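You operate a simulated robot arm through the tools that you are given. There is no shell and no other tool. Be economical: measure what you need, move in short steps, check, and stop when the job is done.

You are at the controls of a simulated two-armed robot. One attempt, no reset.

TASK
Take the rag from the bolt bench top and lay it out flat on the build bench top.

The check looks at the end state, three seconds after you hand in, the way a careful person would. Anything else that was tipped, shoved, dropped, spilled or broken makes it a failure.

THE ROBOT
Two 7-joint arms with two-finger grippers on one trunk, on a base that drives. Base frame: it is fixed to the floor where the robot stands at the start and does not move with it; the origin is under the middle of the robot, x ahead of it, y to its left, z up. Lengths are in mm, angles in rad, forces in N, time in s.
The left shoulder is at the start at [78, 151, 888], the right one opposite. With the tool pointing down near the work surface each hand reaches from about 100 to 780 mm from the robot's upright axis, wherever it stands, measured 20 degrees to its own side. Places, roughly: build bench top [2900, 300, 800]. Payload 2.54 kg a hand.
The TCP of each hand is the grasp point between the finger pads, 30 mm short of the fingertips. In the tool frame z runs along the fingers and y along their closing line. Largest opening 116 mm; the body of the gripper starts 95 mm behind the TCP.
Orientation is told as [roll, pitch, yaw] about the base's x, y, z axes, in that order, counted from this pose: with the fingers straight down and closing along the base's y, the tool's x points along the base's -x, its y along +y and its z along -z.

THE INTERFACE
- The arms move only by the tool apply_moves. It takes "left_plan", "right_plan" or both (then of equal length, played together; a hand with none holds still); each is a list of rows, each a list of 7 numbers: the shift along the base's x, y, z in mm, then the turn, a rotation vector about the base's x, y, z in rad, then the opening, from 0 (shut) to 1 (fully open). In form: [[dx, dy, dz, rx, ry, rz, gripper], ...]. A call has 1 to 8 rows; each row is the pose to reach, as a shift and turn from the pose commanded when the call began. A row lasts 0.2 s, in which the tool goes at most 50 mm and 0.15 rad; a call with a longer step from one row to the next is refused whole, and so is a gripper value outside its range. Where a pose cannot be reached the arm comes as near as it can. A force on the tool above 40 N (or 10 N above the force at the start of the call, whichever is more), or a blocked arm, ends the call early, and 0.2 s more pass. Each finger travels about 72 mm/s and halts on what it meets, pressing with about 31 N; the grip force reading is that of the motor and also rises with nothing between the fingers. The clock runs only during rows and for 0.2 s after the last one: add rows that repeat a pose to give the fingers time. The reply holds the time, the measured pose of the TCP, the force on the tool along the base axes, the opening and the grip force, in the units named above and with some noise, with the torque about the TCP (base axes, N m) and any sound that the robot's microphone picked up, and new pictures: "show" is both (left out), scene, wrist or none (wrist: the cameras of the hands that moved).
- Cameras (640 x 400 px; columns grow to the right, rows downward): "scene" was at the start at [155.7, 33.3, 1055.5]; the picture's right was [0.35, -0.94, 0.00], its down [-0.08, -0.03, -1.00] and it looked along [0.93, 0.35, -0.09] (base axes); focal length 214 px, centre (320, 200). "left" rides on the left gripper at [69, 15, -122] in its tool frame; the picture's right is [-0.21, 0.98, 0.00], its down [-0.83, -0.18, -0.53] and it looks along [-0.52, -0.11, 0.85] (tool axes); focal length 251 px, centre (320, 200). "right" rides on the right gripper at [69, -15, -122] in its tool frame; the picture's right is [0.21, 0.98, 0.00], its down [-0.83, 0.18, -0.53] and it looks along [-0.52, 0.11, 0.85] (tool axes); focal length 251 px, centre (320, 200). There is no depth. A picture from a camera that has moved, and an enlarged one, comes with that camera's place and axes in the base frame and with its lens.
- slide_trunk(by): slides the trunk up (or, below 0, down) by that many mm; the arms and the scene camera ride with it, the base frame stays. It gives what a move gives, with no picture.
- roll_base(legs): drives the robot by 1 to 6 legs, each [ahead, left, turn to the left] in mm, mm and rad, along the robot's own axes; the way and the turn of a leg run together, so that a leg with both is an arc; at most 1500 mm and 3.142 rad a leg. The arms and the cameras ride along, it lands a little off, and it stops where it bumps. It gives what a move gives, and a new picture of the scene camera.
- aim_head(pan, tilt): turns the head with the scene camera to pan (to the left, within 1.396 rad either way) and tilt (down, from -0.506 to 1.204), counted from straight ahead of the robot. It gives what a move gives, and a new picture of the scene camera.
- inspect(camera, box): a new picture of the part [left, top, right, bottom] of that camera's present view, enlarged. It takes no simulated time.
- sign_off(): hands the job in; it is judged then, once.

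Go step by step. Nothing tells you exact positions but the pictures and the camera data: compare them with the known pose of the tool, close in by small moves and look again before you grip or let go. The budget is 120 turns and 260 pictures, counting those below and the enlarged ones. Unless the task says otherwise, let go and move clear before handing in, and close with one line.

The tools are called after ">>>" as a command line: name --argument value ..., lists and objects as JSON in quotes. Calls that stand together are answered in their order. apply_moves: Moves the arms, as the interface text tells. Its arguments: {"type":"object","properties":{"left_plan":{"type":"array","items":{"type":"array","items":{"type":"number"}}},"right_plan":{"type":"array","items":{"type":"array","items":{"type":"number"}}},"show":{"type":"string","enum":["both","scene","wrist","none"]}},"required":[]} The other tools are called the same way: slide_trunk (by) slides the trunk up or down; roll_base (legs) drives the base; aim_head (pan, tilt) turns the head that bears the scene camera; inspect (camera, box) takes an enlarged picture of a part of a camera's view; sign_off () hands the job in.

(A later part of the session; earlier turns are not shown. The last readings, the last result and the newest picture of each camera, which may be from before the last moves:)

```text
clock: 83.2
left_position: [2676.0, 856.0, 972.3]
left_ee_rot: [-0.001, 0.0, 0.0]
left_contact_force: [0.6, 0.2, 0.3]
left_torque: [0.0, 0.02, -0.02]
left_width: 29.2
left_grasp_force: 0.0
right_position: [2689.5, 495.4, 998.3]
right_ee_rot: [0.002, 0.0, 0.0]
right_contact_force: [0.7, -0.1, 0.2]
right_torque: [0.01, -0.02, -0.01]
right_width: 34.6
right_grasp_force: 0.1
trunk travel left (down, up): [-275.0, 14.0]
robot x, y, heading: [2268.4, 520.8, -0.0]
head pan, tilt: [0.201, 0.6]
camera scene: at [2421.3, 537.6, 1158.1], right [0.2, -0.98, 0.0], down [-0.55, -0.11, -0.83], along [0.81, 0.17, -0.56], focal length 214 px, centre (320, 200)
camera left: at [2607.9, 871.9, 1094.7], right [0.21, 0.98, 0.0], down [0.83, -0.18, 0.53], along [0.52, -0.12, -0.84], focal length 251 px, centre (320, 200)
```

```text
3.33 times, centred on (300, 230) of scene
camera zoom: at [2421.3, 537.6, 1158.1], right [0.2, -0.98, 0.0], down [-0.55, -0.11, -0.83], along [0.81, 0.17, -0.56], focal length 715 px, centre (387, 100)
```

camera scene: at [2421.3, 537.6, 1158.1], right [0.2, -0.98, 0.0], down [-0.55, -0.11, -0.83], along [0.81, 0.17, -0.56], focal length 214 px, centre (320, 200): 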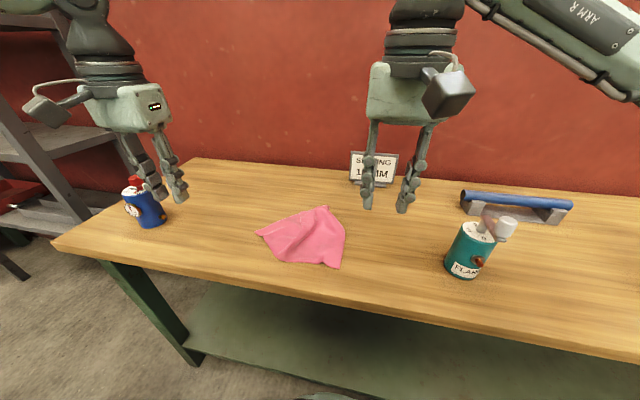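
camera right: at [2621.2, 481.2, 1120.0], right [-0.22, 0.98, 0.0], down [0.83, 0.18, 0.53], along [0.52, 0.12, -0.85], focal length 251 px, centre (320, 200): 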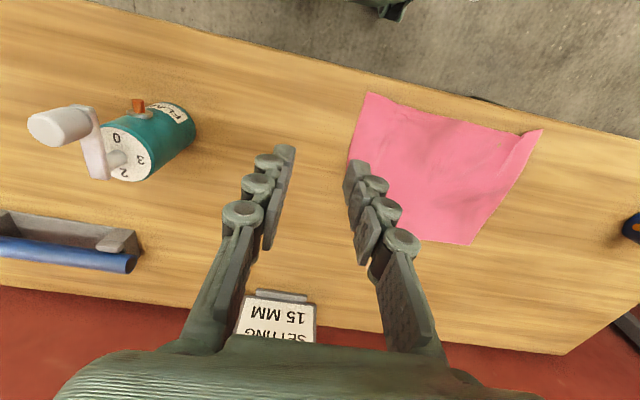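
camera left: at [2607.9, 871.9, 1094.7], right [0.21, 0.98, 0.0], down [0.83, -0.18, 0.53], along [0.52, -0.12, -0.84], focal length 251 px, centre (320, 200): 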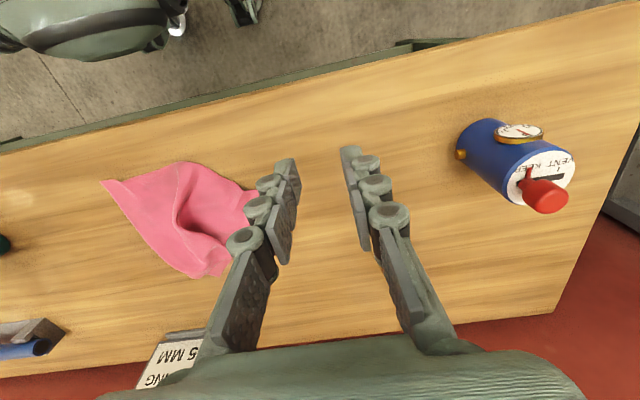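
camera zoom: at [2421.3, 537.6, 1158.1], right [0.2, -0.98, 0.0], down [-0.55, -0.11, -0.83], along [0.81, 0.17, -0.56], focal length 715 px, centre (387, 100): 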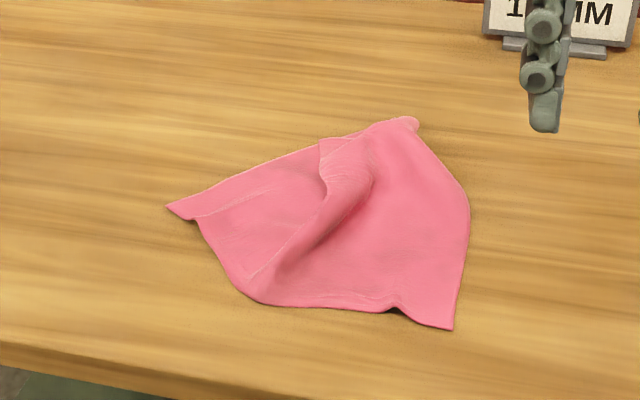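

I take the near-left corner to be at (2769,774) and the near-right at (2704,557). I'll hover the left hand at (2768,750) and the right at (2718,578).

>>> apply_moves --left_plan '[[15, -18, -8, 0, 0, 0, 0.22], [31, -36, -16, 0, 0, 0, 0.22], [47, -54, -30, 0, 0, 0, 0.22], [63, -72, -50, 0, 0, 0, 0.22], [79, -90, -75, 0, 0, 0, 0.22], [92, -106, -98, 0, 0, 0, 0.22], [92, -106, -108, 0, 0, 0, 0.22]]' --right_plan '[[5, 14, -15, 0, 0, 0, 0.22], [10, 28, -35, 0, 0, 0, 0.22], [15, 42, -58, 0, 0, 0, 0.22], [20, 58, -82, 0, 0, 0, 0.22], [25, 72, -105, 0, 0, 0, 0.22], [28, 83, -122, 0, 0, 0, 0.22], [28, 83, -134, 0, 0, 0, 0.22]]'

>>> inspect --camera "scene" --box '[210, 170, 390, 290]'

```text
clock: 84.8
left_position: [2769.6, 752.8, 863.7]
left_ee_rot: [-0.003, 0.0, -0.001]
left_contact_force: [-0.1, 0.8, 0.1]
left_torque: [0.03, 0.0, -0.02]
left_width: 25.4
left_grasp_force: 0.1
right_position: [2719.8, 578.2, 864.3]
right_ee_rot: [0.002, 0.0, 0.001]
right_contact_force: [0.7, 0.3, 0.9]
right_torque: [0.02, -0.01, 0.01]
right_width: 25.5
right_grasp_force: 0.1
trunk travel left (down, up): [-275.0, 14.0]
robot x, y, heading: [2262.1, 518.7, -0.0]
head pan, tilt: [0.201, 0.6]
camera scene: at [2421.4, 537.4, 1158.1], right [0.2, -0.98, 0.0], down [-0.55, -0.11, -0.83], along [0.81, 0.17, -0.56], focal length 214 px, centre (320, 200)
camera right: at [2650.7, 565.1, 985.4], right [-0.21, 0.98, 0.0], down [0.83, 0.18, 0.53], along [0.52, 0.12, -0.85], focal length 251 px, centre (320, 200)
camera left: at [2701.4, 767.4, 985.6], right [0.21, 0.98, 0.0], down [0.83, -0.18, 0.53], along [0.52, -0.12, -0.85], focal length 251 px, centre (320, 200)
```

scene: 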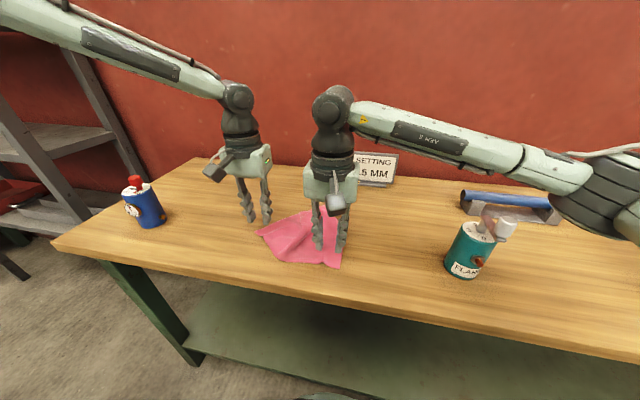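
right: 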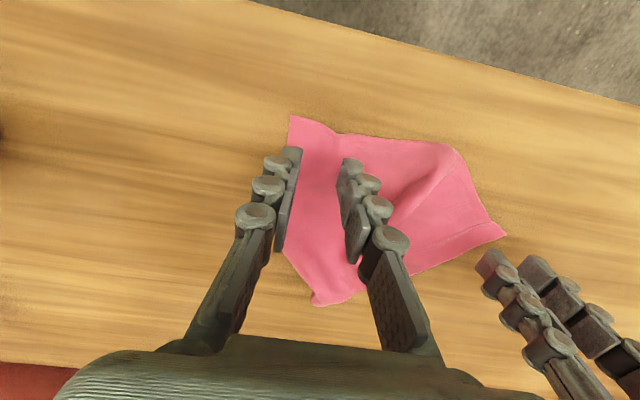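
left: 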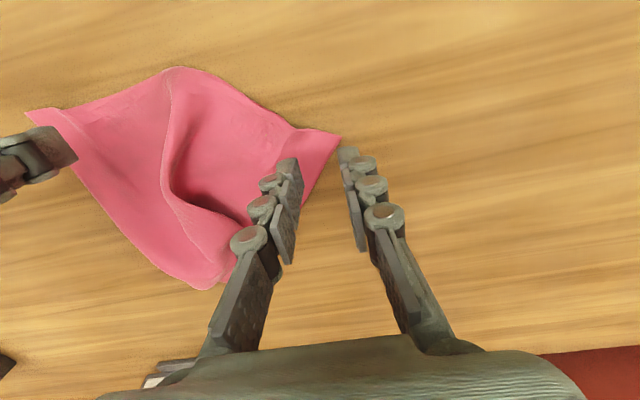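

```text
3.33 times, centred on (300, 230) of scene
camera zoom: at [2421.4, 537.4, 1158.1], right [0.2, -0.98, 0.0], down [-0.55, -0.11, -0.83], along [0.81, 0.17, -0.56], focal length 715 px, centre (387, 100)
```

zoom: 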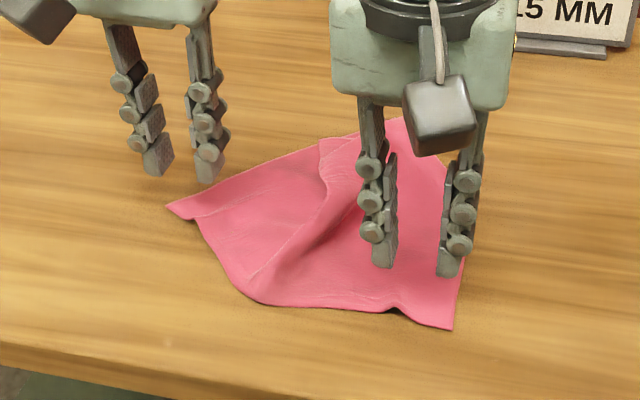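

Both hands are well placed over the corners. I'll make a small correction and press down.

>>> apply_moves --left_plan '[[-8, -6, -15, 0, 0, 0, 0.22], [-8, -6, -26, 0, 0, 0, 0.22], [-8, -6, -30, 0, 0, 0, 0.22], [-8, -6, -32, 0, 0, 0, 0.22], [-8, -6, -33.5, 0, 0, 0, 0.22], [-8, -6, -34.5, 0, 0, 0, 0.22]]' --right_plan '[[-7, 1, -15, 0, 0, 0, 0.22], [-7, 1, -26, 0, 0, 0, 0.22], [-7, 1, -30, 0, 0, 0, 0.22], [-7, 1, -32, 0, 0, 0, 0.22], [-7, 1, -33.5, 0, 0, 0, 0.22], [-7, 1, -35, 0, 0, 0, 0.22]]' --show "wrist"

```text
clock: 86.2
left_position: [2762.3, 743.4, 830.9]
left_ee_rot: [-0.001, -0.005, 0.0]
left_contact_force: [1.0, 2.0, 17.6]
left_torque: [0.3, -0.05, -0.01]
left_width: 26.6
left_grasp_force: 0.2
right_position: [2710.4, 581.0, 831.8]
right_ee_rot: [0.004, -0.005, 0.0]
right_contact_force: [1.2, 0.0, 6.8]
right_torque: [-0.08, -0.07, 0.01]
right_width: 25.5
right_grasp_force: 0.1
trunk travel left (down, up): [-275.0, 14.0]
robot x, y, heading: [2262.0, 516.4, -0.001]
head pan, tilt: [0.201, 0.6]
camera right: at [2642.2, 567.2, 952.2], right [-0.21, 0.98, 0.0], down [0.82, 0.18, 0.54], along [0.52, 0.12, -0.84], focal length 251 px, centre (320, 200)
camera left: at [2692.9, 759.9, 952.5], right [0.21, 0.98, 0.0], down [0.82, -0.18, 0.54], along [0.53, -0.12, -0.84], focal length 251 px, centre (320, 200)
```

right: 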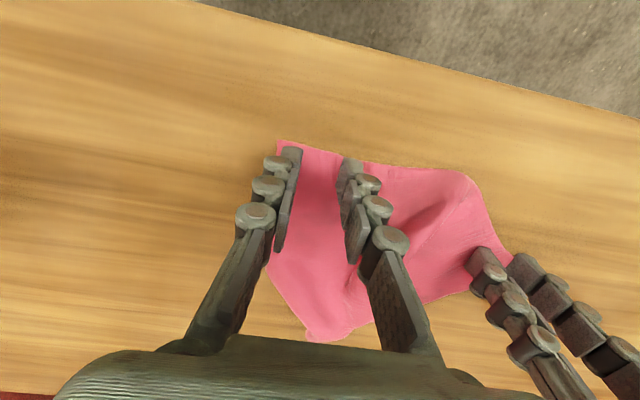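
left: 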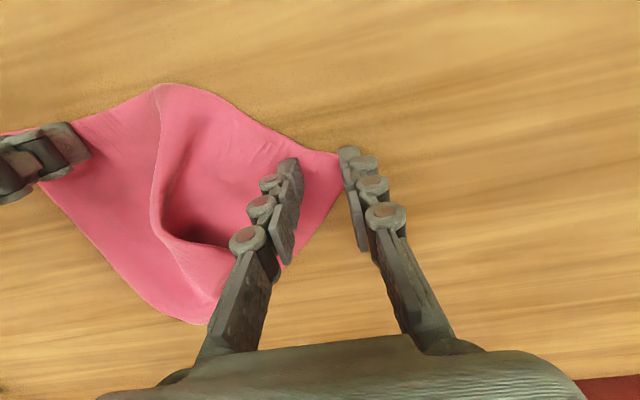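

Contact on both sides, so I'll press the right a touch more and close both.

>>> apply_moves --left_plan '[[0, 0, 0, 0, 0, 0, 0.22], [0, 0, 0, 0, 0, 0, 0.22], [0, 0, 0, 0, 0, 0, 0.12], [0, 0, 0, 0, 0, 0, 0], [0, 0, 0, 0, 0, 0, 0], [0, 0, 0, 0, 0, 0, 0]]' --right_plan '[[0, 0, -1, 0, 0, 0, 0.22], [0, 0, -1.5, 0, 0, 0, 0.22], [0, 0, -1.5, 0, 0, 0, 0.12], [0, 0, -1.5, 0, 0, 0, 0], [0, 0, -1.5, 0, 0, 0, 0], [0, 0, -1.5, 0, 0, 0, 0]]' --show "wrist"

```text
clock: 87.7
left_position: [2759.9, 743.8, 829.1]
left_ee_rot: [0.0, -0.001, 0.001]
left_contact_force: [-1.5, -0.8, 3.8]
left_torque: [-0.01, 0.02, -0.01]
left_width: 0.0
left_grasp_force: 28.4
right_position: [2710.5, 580.3, 830.4]
right_ee_rot: [0.003, -0.002, -0.001]
right_contact_force: [-2.5, -1.8, 12.9]
right_torque: [-0.06, 0.09, -0.03]
right_width: 0.1
right_grasp_force: 28.9
trunk travel left (down, up): [-275.0, 14.0]
robot x, y, heading: [2267.4, 521.0, 0.0]
head pan, tilt: [0.201, 0.6]
camera right: at [2641.7, 567.1, 949.6], right [-0.22, 0.98, 0.0], down [0.83, 0.18, 0.53], along [0.52, 0.12, -0.84], focal length 251 px, centre (320, 200)
camera left: at [2692.0, 760.0, 950.5], right [0.21, 0.98, 0.0], down [0.83, -0.18, 0.53], along [0.52, -0.12, -0.85], focal length 251 px, centre (320, 200)
```

right: 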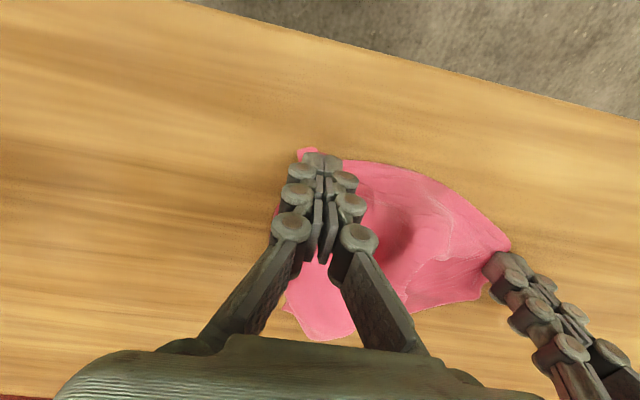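
left: 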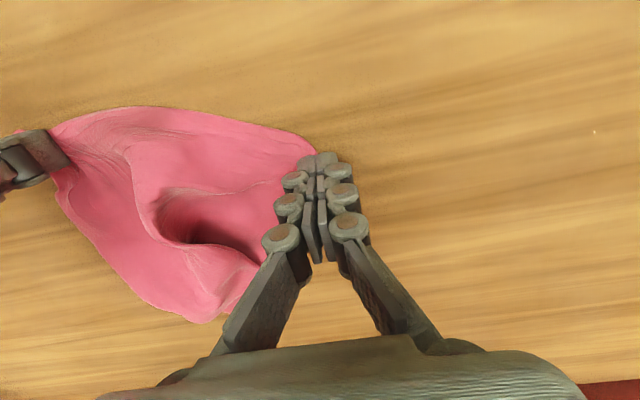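

The widths read 0, but they wandered while holding before too. I'll do a small test lift to see what came along.

>>> apply_moves --left_plan '[[0, 0, 15, 0, 0, 0, 0], [0, 0, 40, 0, 0, 0, 0], [0, 0, 60, 0, 0, 0, 0], [0, 0, 60, 0, 0, 0, 0]]' --right_plan '[[0, 0, 15, 0, 0, 0, 0], [0, 0, 40, 0, 0, 0, 0], [0, 0, 60, 0, 0, 0, 0], [0, 0, 60, 0, 0, 0, 0]]'

>>> inspect --camera "scene" --box '[210, 170, 390, 290]'

```text
clock: 88.7
left_position: [2760.8, 745.6, 887.8]
left_ee_rot: [-0.001, 0.0, 0.002]
left_contact_force: [-0.1, 0.7, -0.3]
left_torque: [0.0, 0.04, 0.03]
left_width: 0.1
left_grasp_force: 29.0
right_position: [2713.6, 580.4, 888.7]
right_ee_rot: [0.002, -0.001, 0.0]
right_contact_force: [-1.0, 0.4, 0.1]
right_torque: [0.0, 0.04, -0.01]
right_width: 0.1
right_grasp_force: 28.7
trunk travel left (down, up): [-275.0, 14.0]
robot x, y, heading: [2271.1, 520.9, 0.002]
head pan, tilt: [0.201, 0.6]
camera scene: at [2421.5, 537.4, 1158.0], right [0.2, -0.98, 0.0], down [-0.55, -0.11, -0.82], along [0.81, 0.17, -0.57], focal length 214 px, centre (320, 200)
camera right: at [2644.8, 566.5, 1009.2], right [-0.21, 0.98, 0.0], down [0.83, 0.18, 0.53], along [0.52, 0.12, -0.85], focal length 251 px, centre (320, 200)
camera left: at [2692.9, 760.5, 1009.8], right [0.21, 0.98, 0.0], down [0.83, -0.18, 0.53], along [0.52, -0.12, -0.85], focal length 251 px, centre (320, 200)
```

scene: 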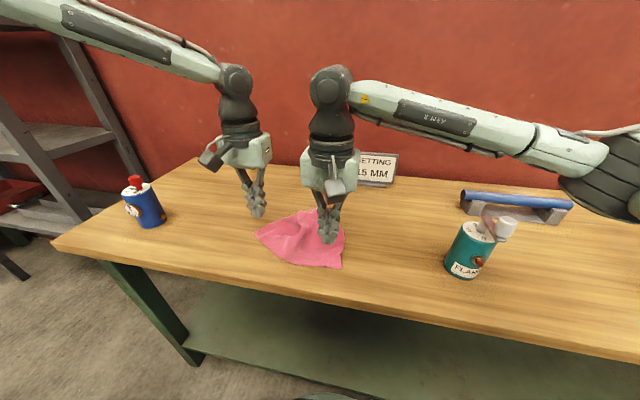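
right: 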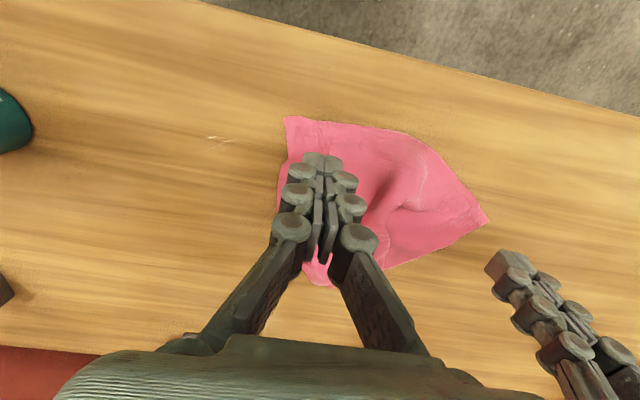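
left: 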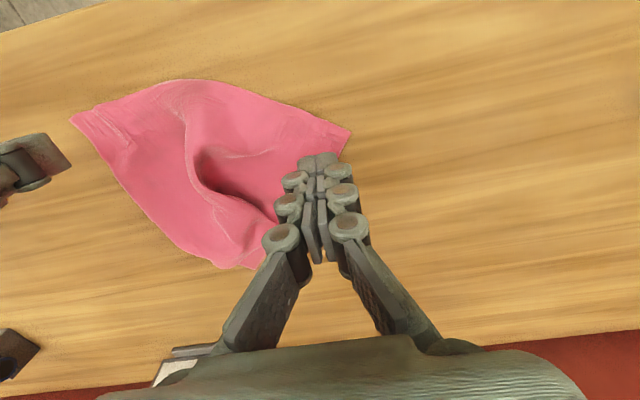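

```text
3.33 times, centred on (300, 230) of scene
camera zoom: at [2421.5, 537.4, 1158.0], right [0.2, -0.98, 0.0], down [-0.55, -0.11, -0.82], along [0.81, 0.17, -0.57], focal length 715 px, centre (387, 100)
```

zoom: 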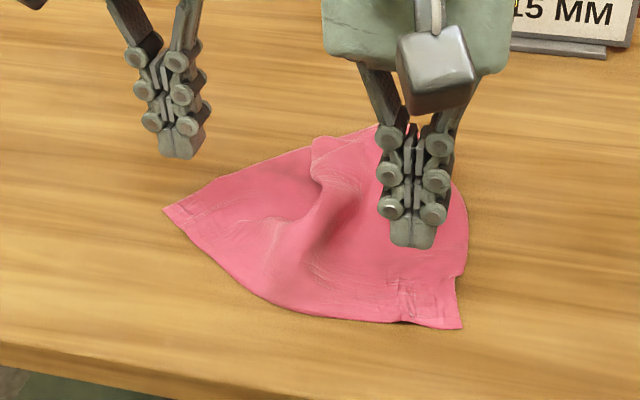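

Both missed; the outer fingers were too close to the cloth's edge. I'll retry about 8 mm further in with the wider opening that worked before, pressing harder.

>>> apply_moves --left_plan '[[0, -9, -5, 0, 0, 0, 0.2], [0, -9, -25, 0, 0, 0, 0.3], [0, -9, -45, 0, 0, 0, 0.3], [0, -9, -53, 0, 0, 0, 0.3], [0, -9, -56, 0, 0, 0, 0.3], [0, -9, -58, 0, 0, 0, 0.3], [0, -9, -59, 0, 0, 0, 0.3], [0, -9, -59, 0, 0, 0, 0.3]]' --right_plan '[[2, 6, -5, 0, 0, 0, 0.2], [2, 6, -25, 0, 0, 0, 0.3], [2, 6, -45, 0, 0, 0, 0.3], [2, 6, -53, 0, 0, 0, 0.3], [2, 6, -56, 0, 0, 0, 0.3], [2, 6, -58, 0, 0, 0, 0.3], [2, 6, -60, 0, 0, 0, 0.3], [2, 6, -60, 0, 0, 0, 0.3]]' --show "wrist"

```text
clock: 90.5
left_position: [2760.3, 735.7, 831.6]
left_ee_rot: [-0.002, -0.004, 0.0]
left_contact_force: [2.0, 0.1, 5.7]
left_torque: [0.16, -0.01, -0.02]
left_width: 34.9
left_grasp_force: 0.1
right_position: [2713.7, 586.1, 830.9]
right_ee_rot: [0.007, -0.007, -0.001]
right_contact_force: [0.2, -2.9, 29.6]
right_torque: [-0.23, 0.12, 0.03]
right_width: 32.2
right_grasp_force: 6.2
trunk travel left (down, up): [-275.0, 14.0]
robot x, y, heading: [2264.7, 518.0, 0.0]
head pan, tilt: [0.201, 0.6]
camera right: at [2644.2, 572.2, 951.8], right [-0.21, 0.98, 0.01], down [0.82, 0.18, 0.54], along [0.53, 0.12, -0.84], focal length 251 px, centre (320, 200)
camera left: at [2692.0, 751.4, 952.9], right [0.21, 0.98, 0.0], down [0.82, -0.18, 0.54], along [0.52, -0.12, -0.84], focal length 251 px, centre (320, 200)
```

right: 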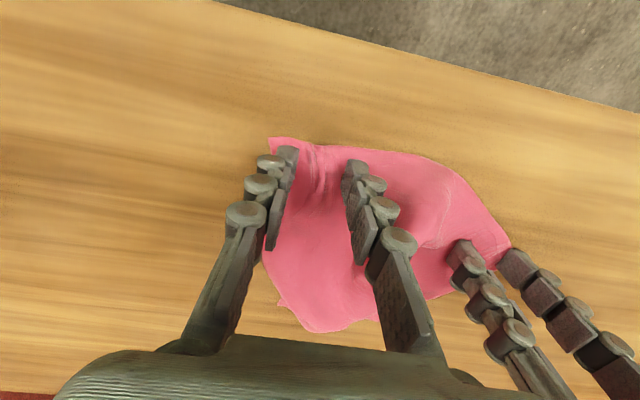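
left: 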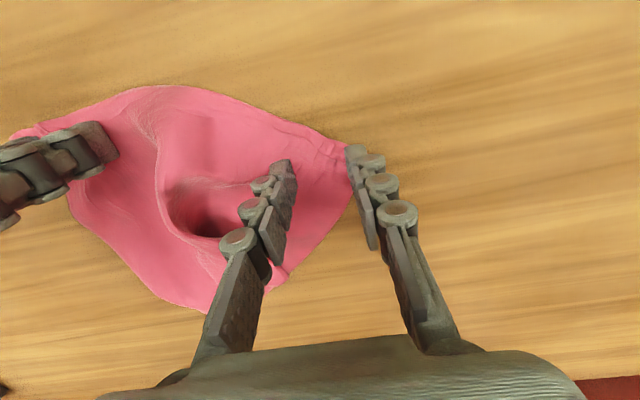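

The right is pressing firmly at 30 N. The left finger needs to move 9 mm further inward, so I'll close the right while repositioning the left.

>>> apply_moves --left_plan '[[0, 0, 8, 0, 0, 0, 0.3], [0, -9, 8, 0, 0, 0, 0.3], [0, -9, 3, 0, 0, 0, 0.3], [0, -9, 0, 0, 0, 0, 0.3], [0, -9, -1.5, 0, 0, 0, 0.3], [0, -9, -2.5, 0, 0, 0, 0.3], [0, -9, -3, 0, 0, 0, 0.3]]' --right_plan '[[0, 0, 0, 0, 0, 0, 0.2], [0, 0, 0, 0, 0, 0, 0.1], [0, 0, 0, 0, 0, 0, 0], [0, 0, 0, 0, 0, 0, 0], [0, 0, 0, 0, 0, 0, 0], [0, 0, 0, 0, 0, 0, 0], [0, 0, 0, 0, 0, 0, 0]]' --show "wrist"

```text
clock: 92.0
left_position: [2761.0, 725.8, 831.2]
left_ee_rot: [-0.001, -0.009, -0.001]
left_contact_force: [-1.6, 2.5, 28.8]
left_torque: [0.3, 0.18, 0.02]
left_width: 32.3
left_grasp_force: 0.1
right_position: [2711.1, 587.6, 828.3]
right_ee_rot: [0.003, -0.004, 0.003]
right_contact_force: [0.3, 1.2, 14.3]
right_torque: [-0.31, 0.09, 0.04]
right_width: 3.6
right_grasp_force: 38.1
trunk travel left (down, up): [-275.0, 14.0]
robot x, y, heading: [2264.0, 517.5, 0.005]
head pan, tilt: [0.201, 0.6]
camera right: at [2642.5, 572.2, 950.6], right [-0.22, 0.98, 0.0], down [0.82, 0.18, 0.54], along [0.52, 0.12, -0.84], focal length 251 px, centre (320, 200)
camera left: at [2691.5, 742.1, 952.1], right [0.21, 0.98, 0.0], down [0.82, -0.18, 0.54], along [0.53, -0.12, -0.84], focal length 251 px, centre (320, 200)
```

right: 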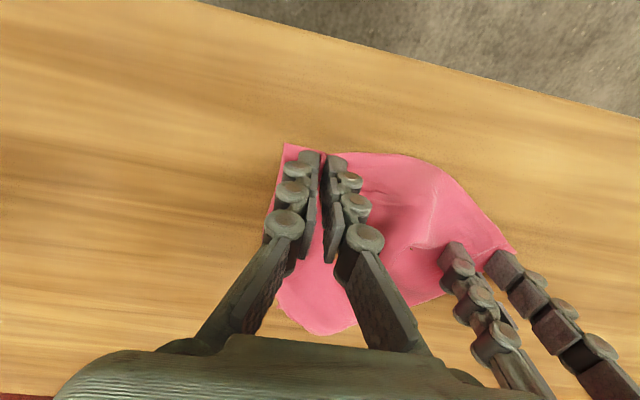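
left: 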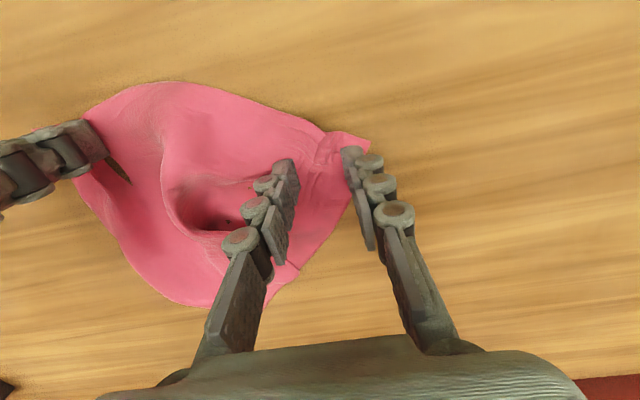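

The right hand has it (3.6 mm). The left is pressing at 29 N with cloth under both fingers, so I'll close it.

>>> apply_moves --left_plan '[[0, 0, 0, 0, 0, 0, 0.2], [0, 0, 0, 0, 0, 0, 0.1], [0, 0, 0, 0, 0, 0, 0], [0, 0, 0, 0, 0, 0, 0], [0, 0, 0, 0, 0, 0, 0]]' --show "wrist"

```text
clock: 93.2
left_position: [2758.9, 726.5, 829.7]
left_ee_rot: [-0.001, -0.006, 0.0]
left_contact_force: [1.5, 2.0, 21.7]
left_torque: [-0.44, -0.09, -0.05]
left_width: 1.0
left_grasp_force: 25.2
right_position: [2711.3, 585.2, 829.5]
right_ee_rot: [0.004, -0.003, 0.0]
right_contact_force: [-0.1, 2.4, 43.3]
right_torque: [0.85, -0.07, -0.04]
right_width: 0.2
right_grasp_force: 27.4
trunk travel left (down, up): [-275.0, 14.0]
robot x, y, heading: [2264.0, 517.8, -0.0]
head pan, tilt: [0.201, 0.6]
camera left: at [2691.1, 742.5, 950.5], right [0.21, 0.98, 0.0], down [0.82, -0.18, 0.54], along [0.53, -0.11, -0.84], focal length 251 px, centre (320, 200)
```

left: 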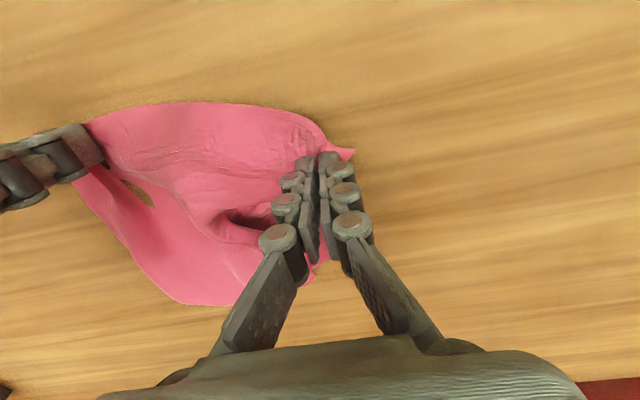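

Both seem to hold. I'll lift straight up and line the hands up along y, then check.

>>> apply_moves --left_plan '[[0, 0, 15, 0, 0, 0, 0], [-8, 0, 45, 0, 0, 0, 0], [-16, 0, 80, 0, 0, 0, 0], [-24, 3, 115, 0, 0, 0, 0], [-24, 6, 150, 0, 0, 0, 0], [-24, 6, 185, 0, 0, 0, 0], [-24, 6, 200, 0, 0, 0, 0], [-24, 6, 200, 0, 0, 0, 0]]' --right_plan '[[0, 0, 15, 0, 0, 0, 0], [8, 0, 45, 0, 0, 0, 0], [16, 0, 80, 0, 0, 0, 0], [24, -3, 115, 0, 0, 0, 0], [24, -6, 150, 0, 0, 0, 0], [24, -6, 185, 0, 0, 0, 0], [24, -6, 200, 0, 0, 0, 0], [24, -6, 200, 0, 0, 0, 0]]'

>>> inspect --camera "scene" --box '[190, 90, 400, 240]'

```text
clock: 95.0
left_position: [2738.0, 733.5, 1025.4]
left_ee_rot: [0.001, 0.0, 0.001]
left_contact_force: [0.2, -0.2, -0.3]
left_torque: [0.05, 0.02, 0.01]
left_width: 4.8
left_grasp_force: 29.0
right_position: [2737.0, 582.9, 1028.2]
right_ee_rot: [0.005, 0.001, 0.0]
right_contact_force: [0.8, 0.0, -1.2]
right_torque: [-0.12, -0.01, 0.02]
right_width: 3.6
right_grasp_force: 36.9
trunk travel left (down, up): [-275.0, 14.0]
robot x, y, heading: [2265.7, 518.2, -0.002]
head pan, tilt: [0.201, 0.6]
camera scene: at [2421.4, 537.5, 1158.1], right [0.2, -0.98, 0.0], down [-0.55, -0.11, -0.83], along [0.81, 0.17, -0.56], focal length 214 px, centre (320, 200)
camera right: at [2669.2, 568.3, 1149.5], right [-0.21, 0.98, 0.0], down [0.83, 0.18, 0.53], along [0.52, 0.12, -0.85], focal length 251 px, centre (320, 200)
camera left: at [2668.9, 749.7, 1147.5], right [0.21, 0.98, 0.0], down [0.83, -0.18, 0.53], along [0.52, -0.12, -0.85], focal length 251 px, centre (320, 200)
```

scene: 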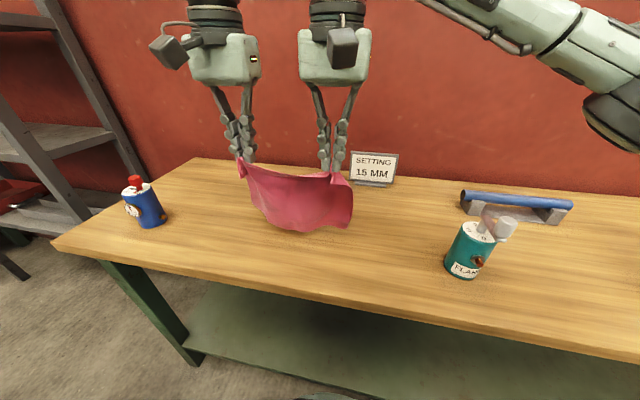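
right: 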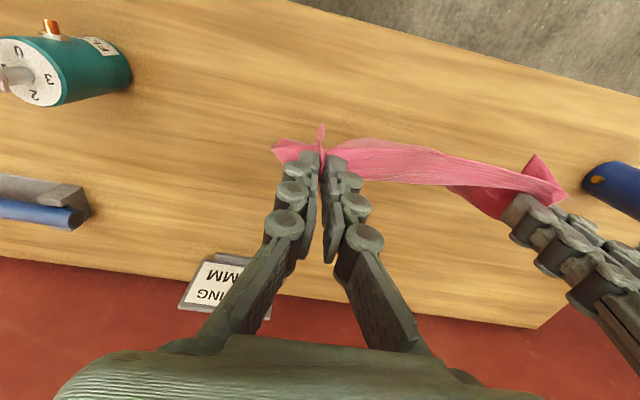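
left: 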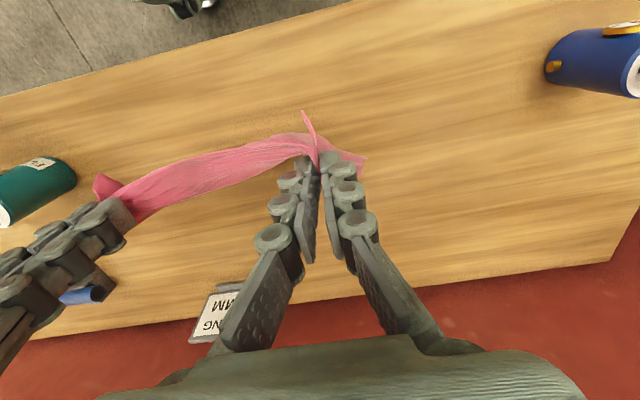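

```text
2.67 times, centred on (295, 165) of scene
camera zoom: at [2421.4, 537.5, 1158.1], right [0.2, -0.98, 0.0], down [-0.55, -0.11, -0.83], along [0.81, 0.17, -0.56], focal length 572 px, centre (387, 293)
```

zoom: 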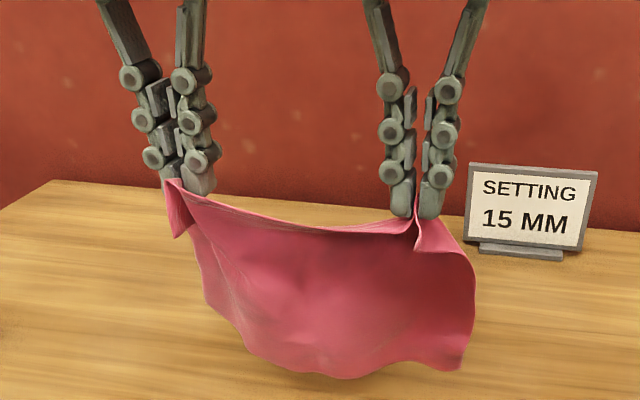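

Both corners are held and the tuck has fallen out. I'll raise it clear and spread the hands until the top edge is just taut.

>>> apply_moves --left_plan '[[0, 2, 10, 0, 0, 0, 0], [0, 4, 20, 0, 0, 0, 0], [0, 6, 30, 0, 0, 0, 0], [0, 8, 30, 0, 0, 0, 0], [0, 10, 30, 0, 0, 0, 0]]' --right_plan '[[0, -2, 10, 0, 0, 0, 0], [0, -4, 20, 0, 0, 0, 0], [0, -6, 30, 0, 0, 0, 0], [0, -8, 30, 0, 0, 0, 0], [0, -10, 30, 0, 0, 0, 0]]' --show "none"

>>> inspect --camera "scene" --box '[190, 90, 400, 240]'

```text
clock: 96.2
left_position: [2736.5, 743.1, 1056.6]
left_ee_rot: [-0.003, 0.0, -0.001]
left_contact_force: [1.1, -13.0, -1.0]
left_torque: [-0.25, -0.08, 0.18]
left_width: 3.8
left_grasp_force: 31.5
right_position: [2736.2, 572.2, 1058.5]
right_ee_rot: [0.005, -0.002, 0.002]
right_contact_force: [-0.8, 13.1, 0.5]
right_torque: [0.24, 0.03, -0.02]
right_width: 2.8
right_grasp_force: 33.9
trunk travel left (down, up): [-275.0, 14.0]
robot x, y, heading: [2263.1, 518.3, -0.001]
head pan, tilt: [0.201, 0.6]
```

```text
2.67 times, centred on (295, 165) of scene
camera zoom: at [2421.3, 537.5, 1158.1], right [0.2, -0.98, 0.0], down [-0.55, -0.11, -0.83], along [0.81, 0.17, -0.56], focal length 572 px, centre (387, 293)
```

zoom: 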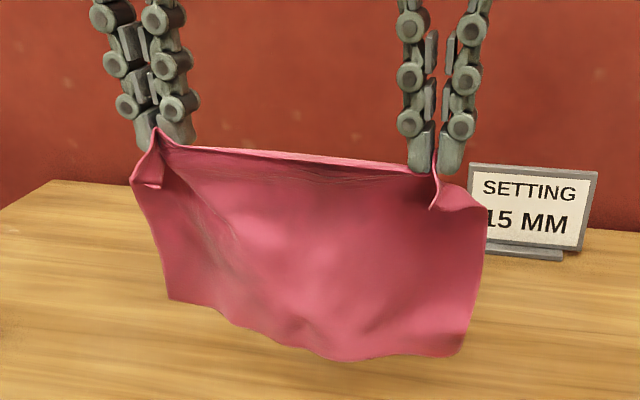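

The top edge is taut, but the hanging length looks about 50 mm short, so the hem may be curled behind. I'll check from the wrist cameras.

>>> inspect --camera "right" --box '[240, 60, 640, 260]'

>>> inspect --camera "left" --box '[60, 60, 460, 260]'

>>> aim_head --pan 0.35 --tilt 0.6

```text
1.60 times, centred on (440, 160) of right
camera zoom: at [2667.8, 557.8, 1179.2], right [-0.22, 0.98, 0.01], down [0.83, 0.18, 0.53], along [0.52, 0.12, -0.84], focal length 402 px, centre (128, 264)
```

zoom: 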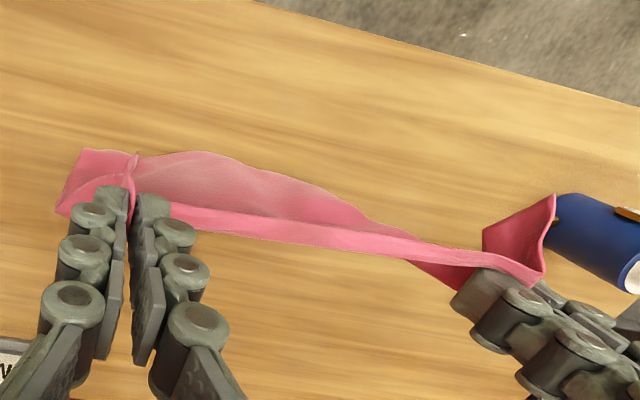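

```text
1.60 times, centred on (260, 160) of left
camera zoom: at [2668.6, 759.2, 1178.8], right [0.22, 0.98, 0.0], down [0.82, -0.18, 0.54], along [0.52, -0.12, -0.84], focal length 402 px, centre (416, 264)
```

zoom: 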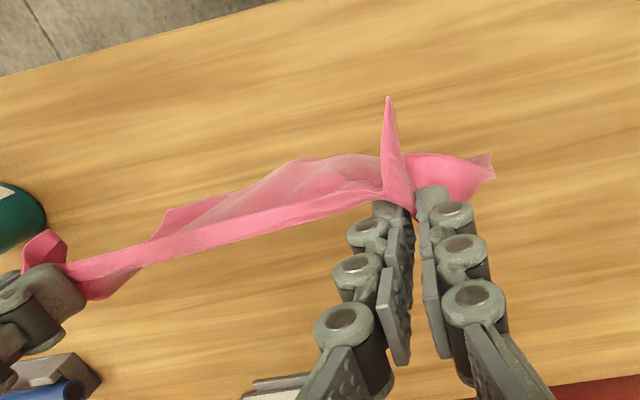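

```text
clock: 97.0
left_position: [2737.9, 743.3, 1057.5]
left_ee_rot: [-0.002, -0.002, -0.001]
left_contact_force: [2.0, -17.1, -1.3]
left_torque: [-0.29, -0.03, 0.21]
left_width: 4.0
left_grasp_force: 35.4
right_position: [2736.3, 571.5, 1057.6]
right_ee_rot: [0.003, 0.002, 0.001]
right_contact_force: [-0.8, 17.0, 1.4]
right_torque: [0.45, 0.09, 0.03]
right_width: 1.7
right_grasp_force: 29.9
trunk travel left (down, up): [-275.0, 14.0]
robot x, y, heading: [2266.1, 520.9, 0.001]
head pan, tilt: [0.351, 0.6]
camera scene: at [2417.8, 550.2, 1158.1], right [0.34, -0.94, 0.0], down [-0.53, -0.19, -0.83], along [0.77, 0.28, -0.56], focal length 214 px, centre (320, 200)
```

scene: 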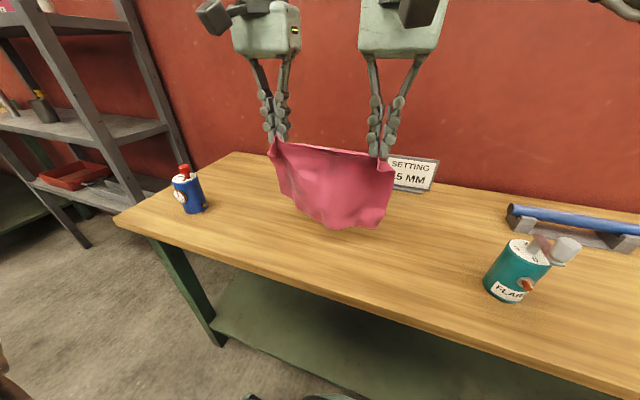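

>>> inspect --camera "scene" --box '[240, 120, 420, 240]'

```text
3.33 times, centred on (330, 180) of scene
camera zoom: at [2417.8, 550.2, 1158.1], right [0.34, -0.94, 0.0], down [-0.53, -0.19, -0.83], along [0.77, 0.28, -0.56], focal length 715 px, centre (287, 267)
```

zoom: 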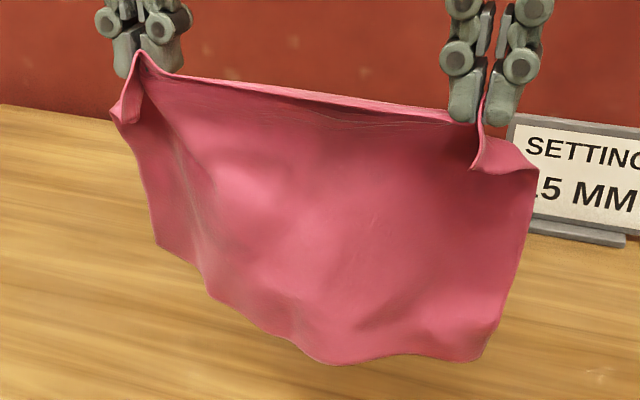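

The near edge has flopped over behind the hands, on the far side, as a flap about 35 mm wide. If I lay in the other direction, hem toward me and hands moving away, that flap will land flat outward. I'll bring the hem over the front part of the bench.

>>> apply_moves --left_plan '[[-15, 0, -5, 0, 0, 0, 0], [-35, 0, -15, 0, 0, 0, 0], [-55, 0, -25, 0, 0, 0, 0], [-70, 0, -35, 0, 0, 0, 0], [-77, 0, -45, 0, 0, 0, 0], [-77, 0, -50, 0, 0, 0, 0], [-77, 0, -50, 0, 0, 0, 0], [-77, 0, -50, 0, 0, 0, 0]]' --right_plan '[[-15, 0, -5, 0, 0, 0, 0], [-35, 0, -15, 0, 0, 0, 0], [-55, 0, -25, 0, 0, 0, 0], [-70, 0, -35, 0, 0, 0, 0], [-77, 0, -45, 0, 0, 0, 0], [-77, 0, -50, 0, 0, 0, 0], [-77, 0, -50, 0, 0, 0, 0], [-77, 0, -50, 0, 0, 0, 0]]' --show "scene"

>>> inspect --camera "scene" --box '[220, 150, 430, 290]'

```text
clock: 98.8
left_position: [2661.3, 742.9, 1006.6]
left_ee_rot: [-0.003, 0.001, -0.001]
left_contact_force: [1.6, -18.1, 0.2]
left_torque: [-0.48, -0.08, 0.21]
left_width: 1.9
left_grasp_force: 27.8
right_position: [2660.7, 571.2, 1007.0]
right_ee_rot: [0.004, 0.0, 0.0]
right_contact_force: [-2.1, 17.5, 0.2]
right_torque: [0.52, 0.0, 0.0]
right_width: 2.6
right_grasp_force: 33.2
trunk travel left (down, up): [-275.0, 14.0]
robot x, y, heading: [2262.0, 522.0, 0.005]
head pan, tilt: [0.351, 0.6]
camera scene: at [2417.8, 550.2, 1158.1], right [0.34, -0.94, 0.0], down [-0.53, -0.19, -0.83], along [0.77, 0.28, -0.56], focal length 214 px, centre (320, 200)
```

scene: 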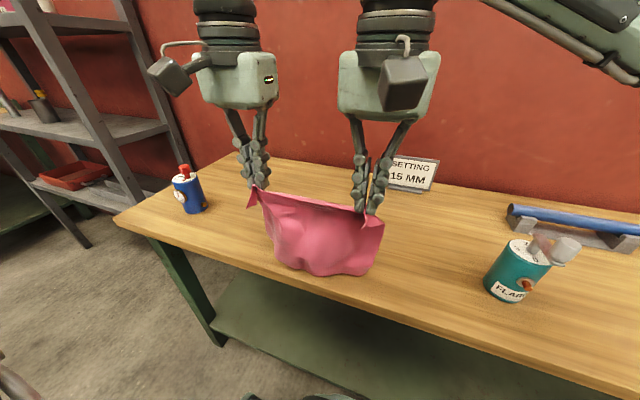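

```text
2.86 times, centred on (325, 220) of scene
camera zoom: at [2417.8, 550.2, 1158.1], right [0.34, -0.94, 0.0], down [-0.53, -0.19, -0.83], along [0.77, 0.28, -0.56], focal length 613 px, centre (306, 143)
```

zoom: 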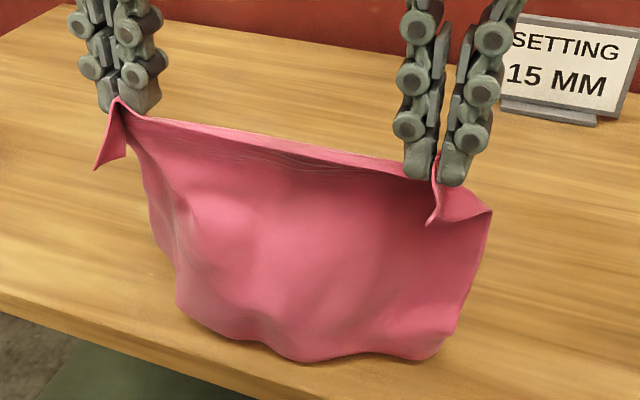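

The hem is just reaching the top at x≈2658. I'll lay it now, with the hands moving forward and down.

>>> apply_moves --left_plan '[[10, 0, -8, 0, 0, 0, 0], [22, 0, -18, 0, 0, 0, 0], [35, 0, -30, 0, 0, 0, 0], [48, 0, -42, 0, 0, 0, 0], [61, 0, -55, 0, 0, 0, 0], [74, 0, -68, 0, 0, 0, 0], [87, 0, -81, 0, 0, 0, 0], [99, 0, -94, 0, 0, 0, 0]]' --right_plan '[[10, 0, -8, 0, 0, 0, 0], [22, 0, -18, 0, 0, 0, 0], [35, 0, -30, 0, 0, 0, 0], [48, 0, -42, 0, 0, 0, 0], [61, 0, -55, 0, 0, 0, 0], [74, 0, -68, 0, 0, 0, 0], [87, 0, -81, 0, 0, 0, 0], [99, 0, -94, 0, 0, 0, 0]]' --show "scene"

>>> inspect --camera "scene" --box '[220, 150, 430, 290]'

```text
clock: 100.5
left_position: [2760.6, 744.0, 911.5]
left_ee_rot: [-0.001, 0.001, 0.002]
left_contact_force: [4.1, -20.9, -0.1]
left_torque: [-0.31, -0.03, 0.21]
left_width: 1.2
left_grasp_force: 28.0
right_position: [2760.6, 572.1, 912.1]
right_ee_rot: [0.005, 0.0, 0.002]
right_contact_force: [-1.8, 18.7, -0.6]
right_torque: [0.56, 0.1, 0.01]
right_width: 3.0
right_grasp_force: 31.9
trunk travel left (down, up): [-275.0, 14.0]
robot x, y, heading: [2266.2, 518.7, -0.004]
head pan, tilt: [0.351, 0.6]
camera scene: at [2418.2, 550.2, 1158.0], right [0.34, -0.94, 0.0], down [-0.53, -0.19, -0.82], along [0.77, 0.28, -0.57], focal length 214 px, centre (320, 200)
```

scene: 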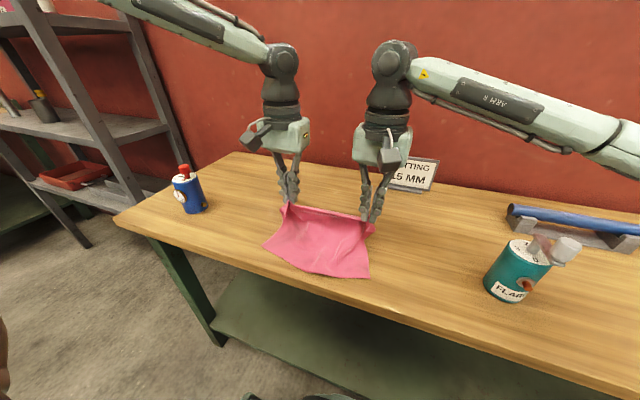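

```text
2.86 times, centred on (325, 220) of scene
camera zoom: at [2418.2, 550.2, 1158.0], right [0.34, -0.94, 0.0], down [-0.53, -0.19, -0.82], along [0.77, 0.28, -0.57], focal length 613 px, centre (306, 143)
```

zoom: 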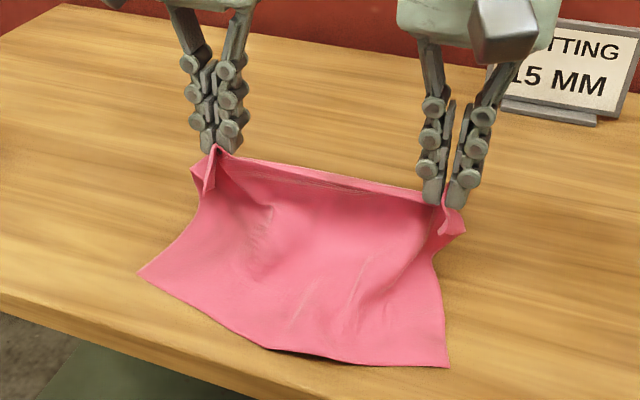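

That's laying beautifully: both hem corners are out flat. I'll continue forward and down.

>>> apply_moves --left_plan '[[11, 0, -12, 0, 0, 0, 0], [22, 0, -24, 0, 0, 0, 0], [33, 0, -36, 0, 0, 0, 0], [44, 0, -48, 0, 0, 0, 0], [54, 0, -60, 0, 0, 0, 0], [62, 0, -70, 0, 0, 0, 0], [68, 0, -75, 0, 0, 0, 0], [68, 0, -75, 0, 0, 0, 0]]' --right_plan '[[11, 0, -12, 0, 0, 0, 0], [22, 0, -24, 0, 0, 0, 0], [33, 0, -36, 0, 0, 0, 0], [44, 0, -48, 0, 0, 0, 0], [54, 0, -60, 0, 0, 0, 0], [62, 0, -70, 0, 0, 0, 0], [68, 0, -75, 0, 0, 0, 0], [68, 0, -75, 0, 0, 0, 0]]'

>>> inspect --camera "scene" --box '[220, 150, 430, 290]'

```text
clock: 102.3
left_position: [2828.1, 744.4, 836.7]
left_ee_rot: [-0.002, -0.001, 0.001]
left_contact_force: [1.4, -17.8, -1.5]
left_torque: [-0.44, -0.06, 0.22]
left_width: 2.7
left_grasp_force: 29.8
right_position: [2828.1, 571.5, 838.2]
right_ee_rot: [0.005, 0.0, 0.003]
right_contact_force: [-1.8, 18.4, -1.2]
right_torque: [0.48, 0.03, 0.0]
right_width: 2.2
right_grasp_force: 29.5
trunk travel left (down, up): [-275.0, 14.0]
robot x, y, heading: [2266.1, 518.6, -0.002]
head pan, tilt: [0.351, 0.6]
camera scene: at [2417.7, 550.2, 1158.1], right [0.34, -0.94, 0.0], down [-0.53, -0.19, -0.83], along [0.77, 0.28, -0.56], focal length 214 px, centre (320, 200)
camera right: at [2759.5, 557.2, 959.7], right [-0.22, 0.98, 0.0], down [0.83, 0.18, 0.53], along [0.52, 0.12, -0.84], focal length 251 px, centre (320, 200)
camera left: at [2759.6, 759.4, 959.0], right [0.21, 0.98, 0.0], down [0.83, -0.18, 0.53], along [0.52, -0.12, -0.84], focal length 251 px, centre (320, 200)
```

scene: 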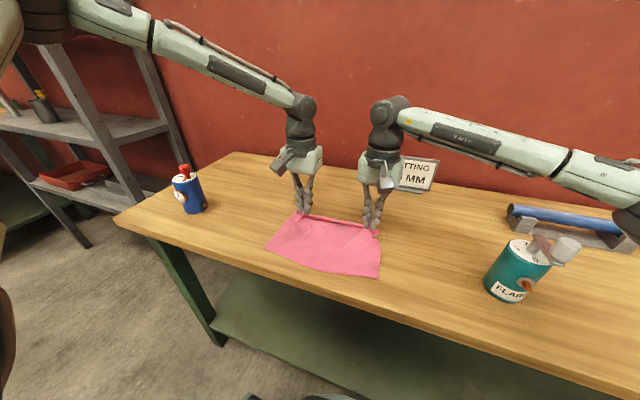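
right: 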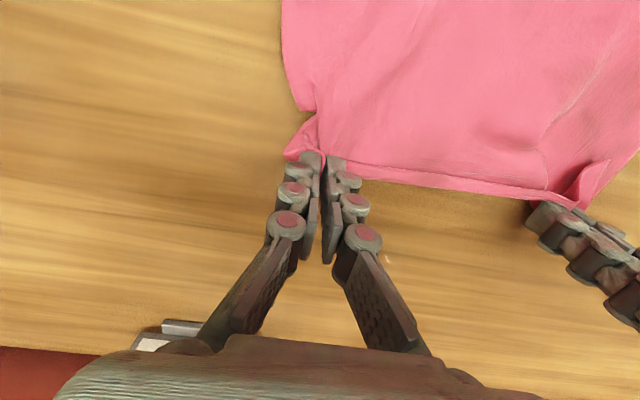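
left: 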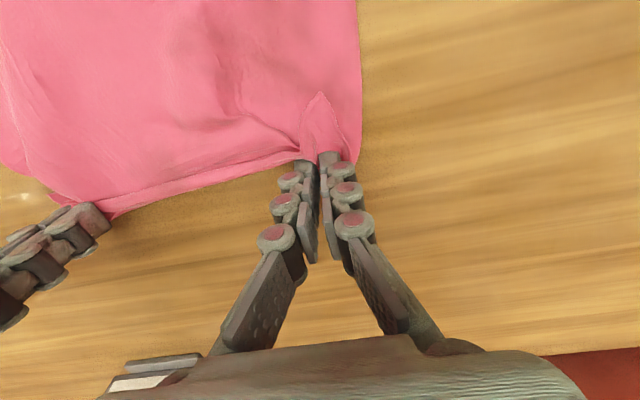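

```text
2.86 times, centred on (325, 220) of scene
camera zoom: at [2417.7, 550.2, 1158.1], right [0.34, -0.94, 0.0], down [-0.53, -0.19, -0.83], along [0.77, 0.28, -0.56], focal length 613 px, centre (306, 143)
```

zoom: 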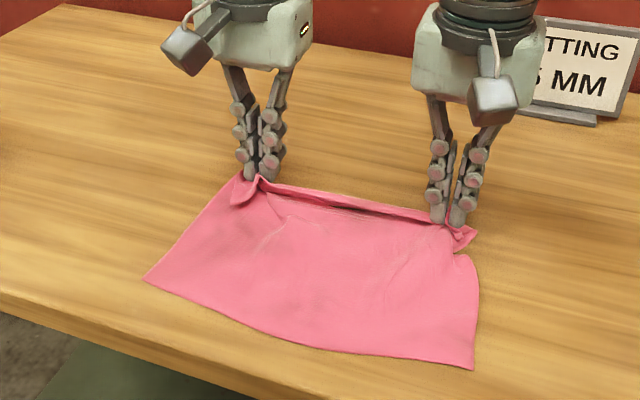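

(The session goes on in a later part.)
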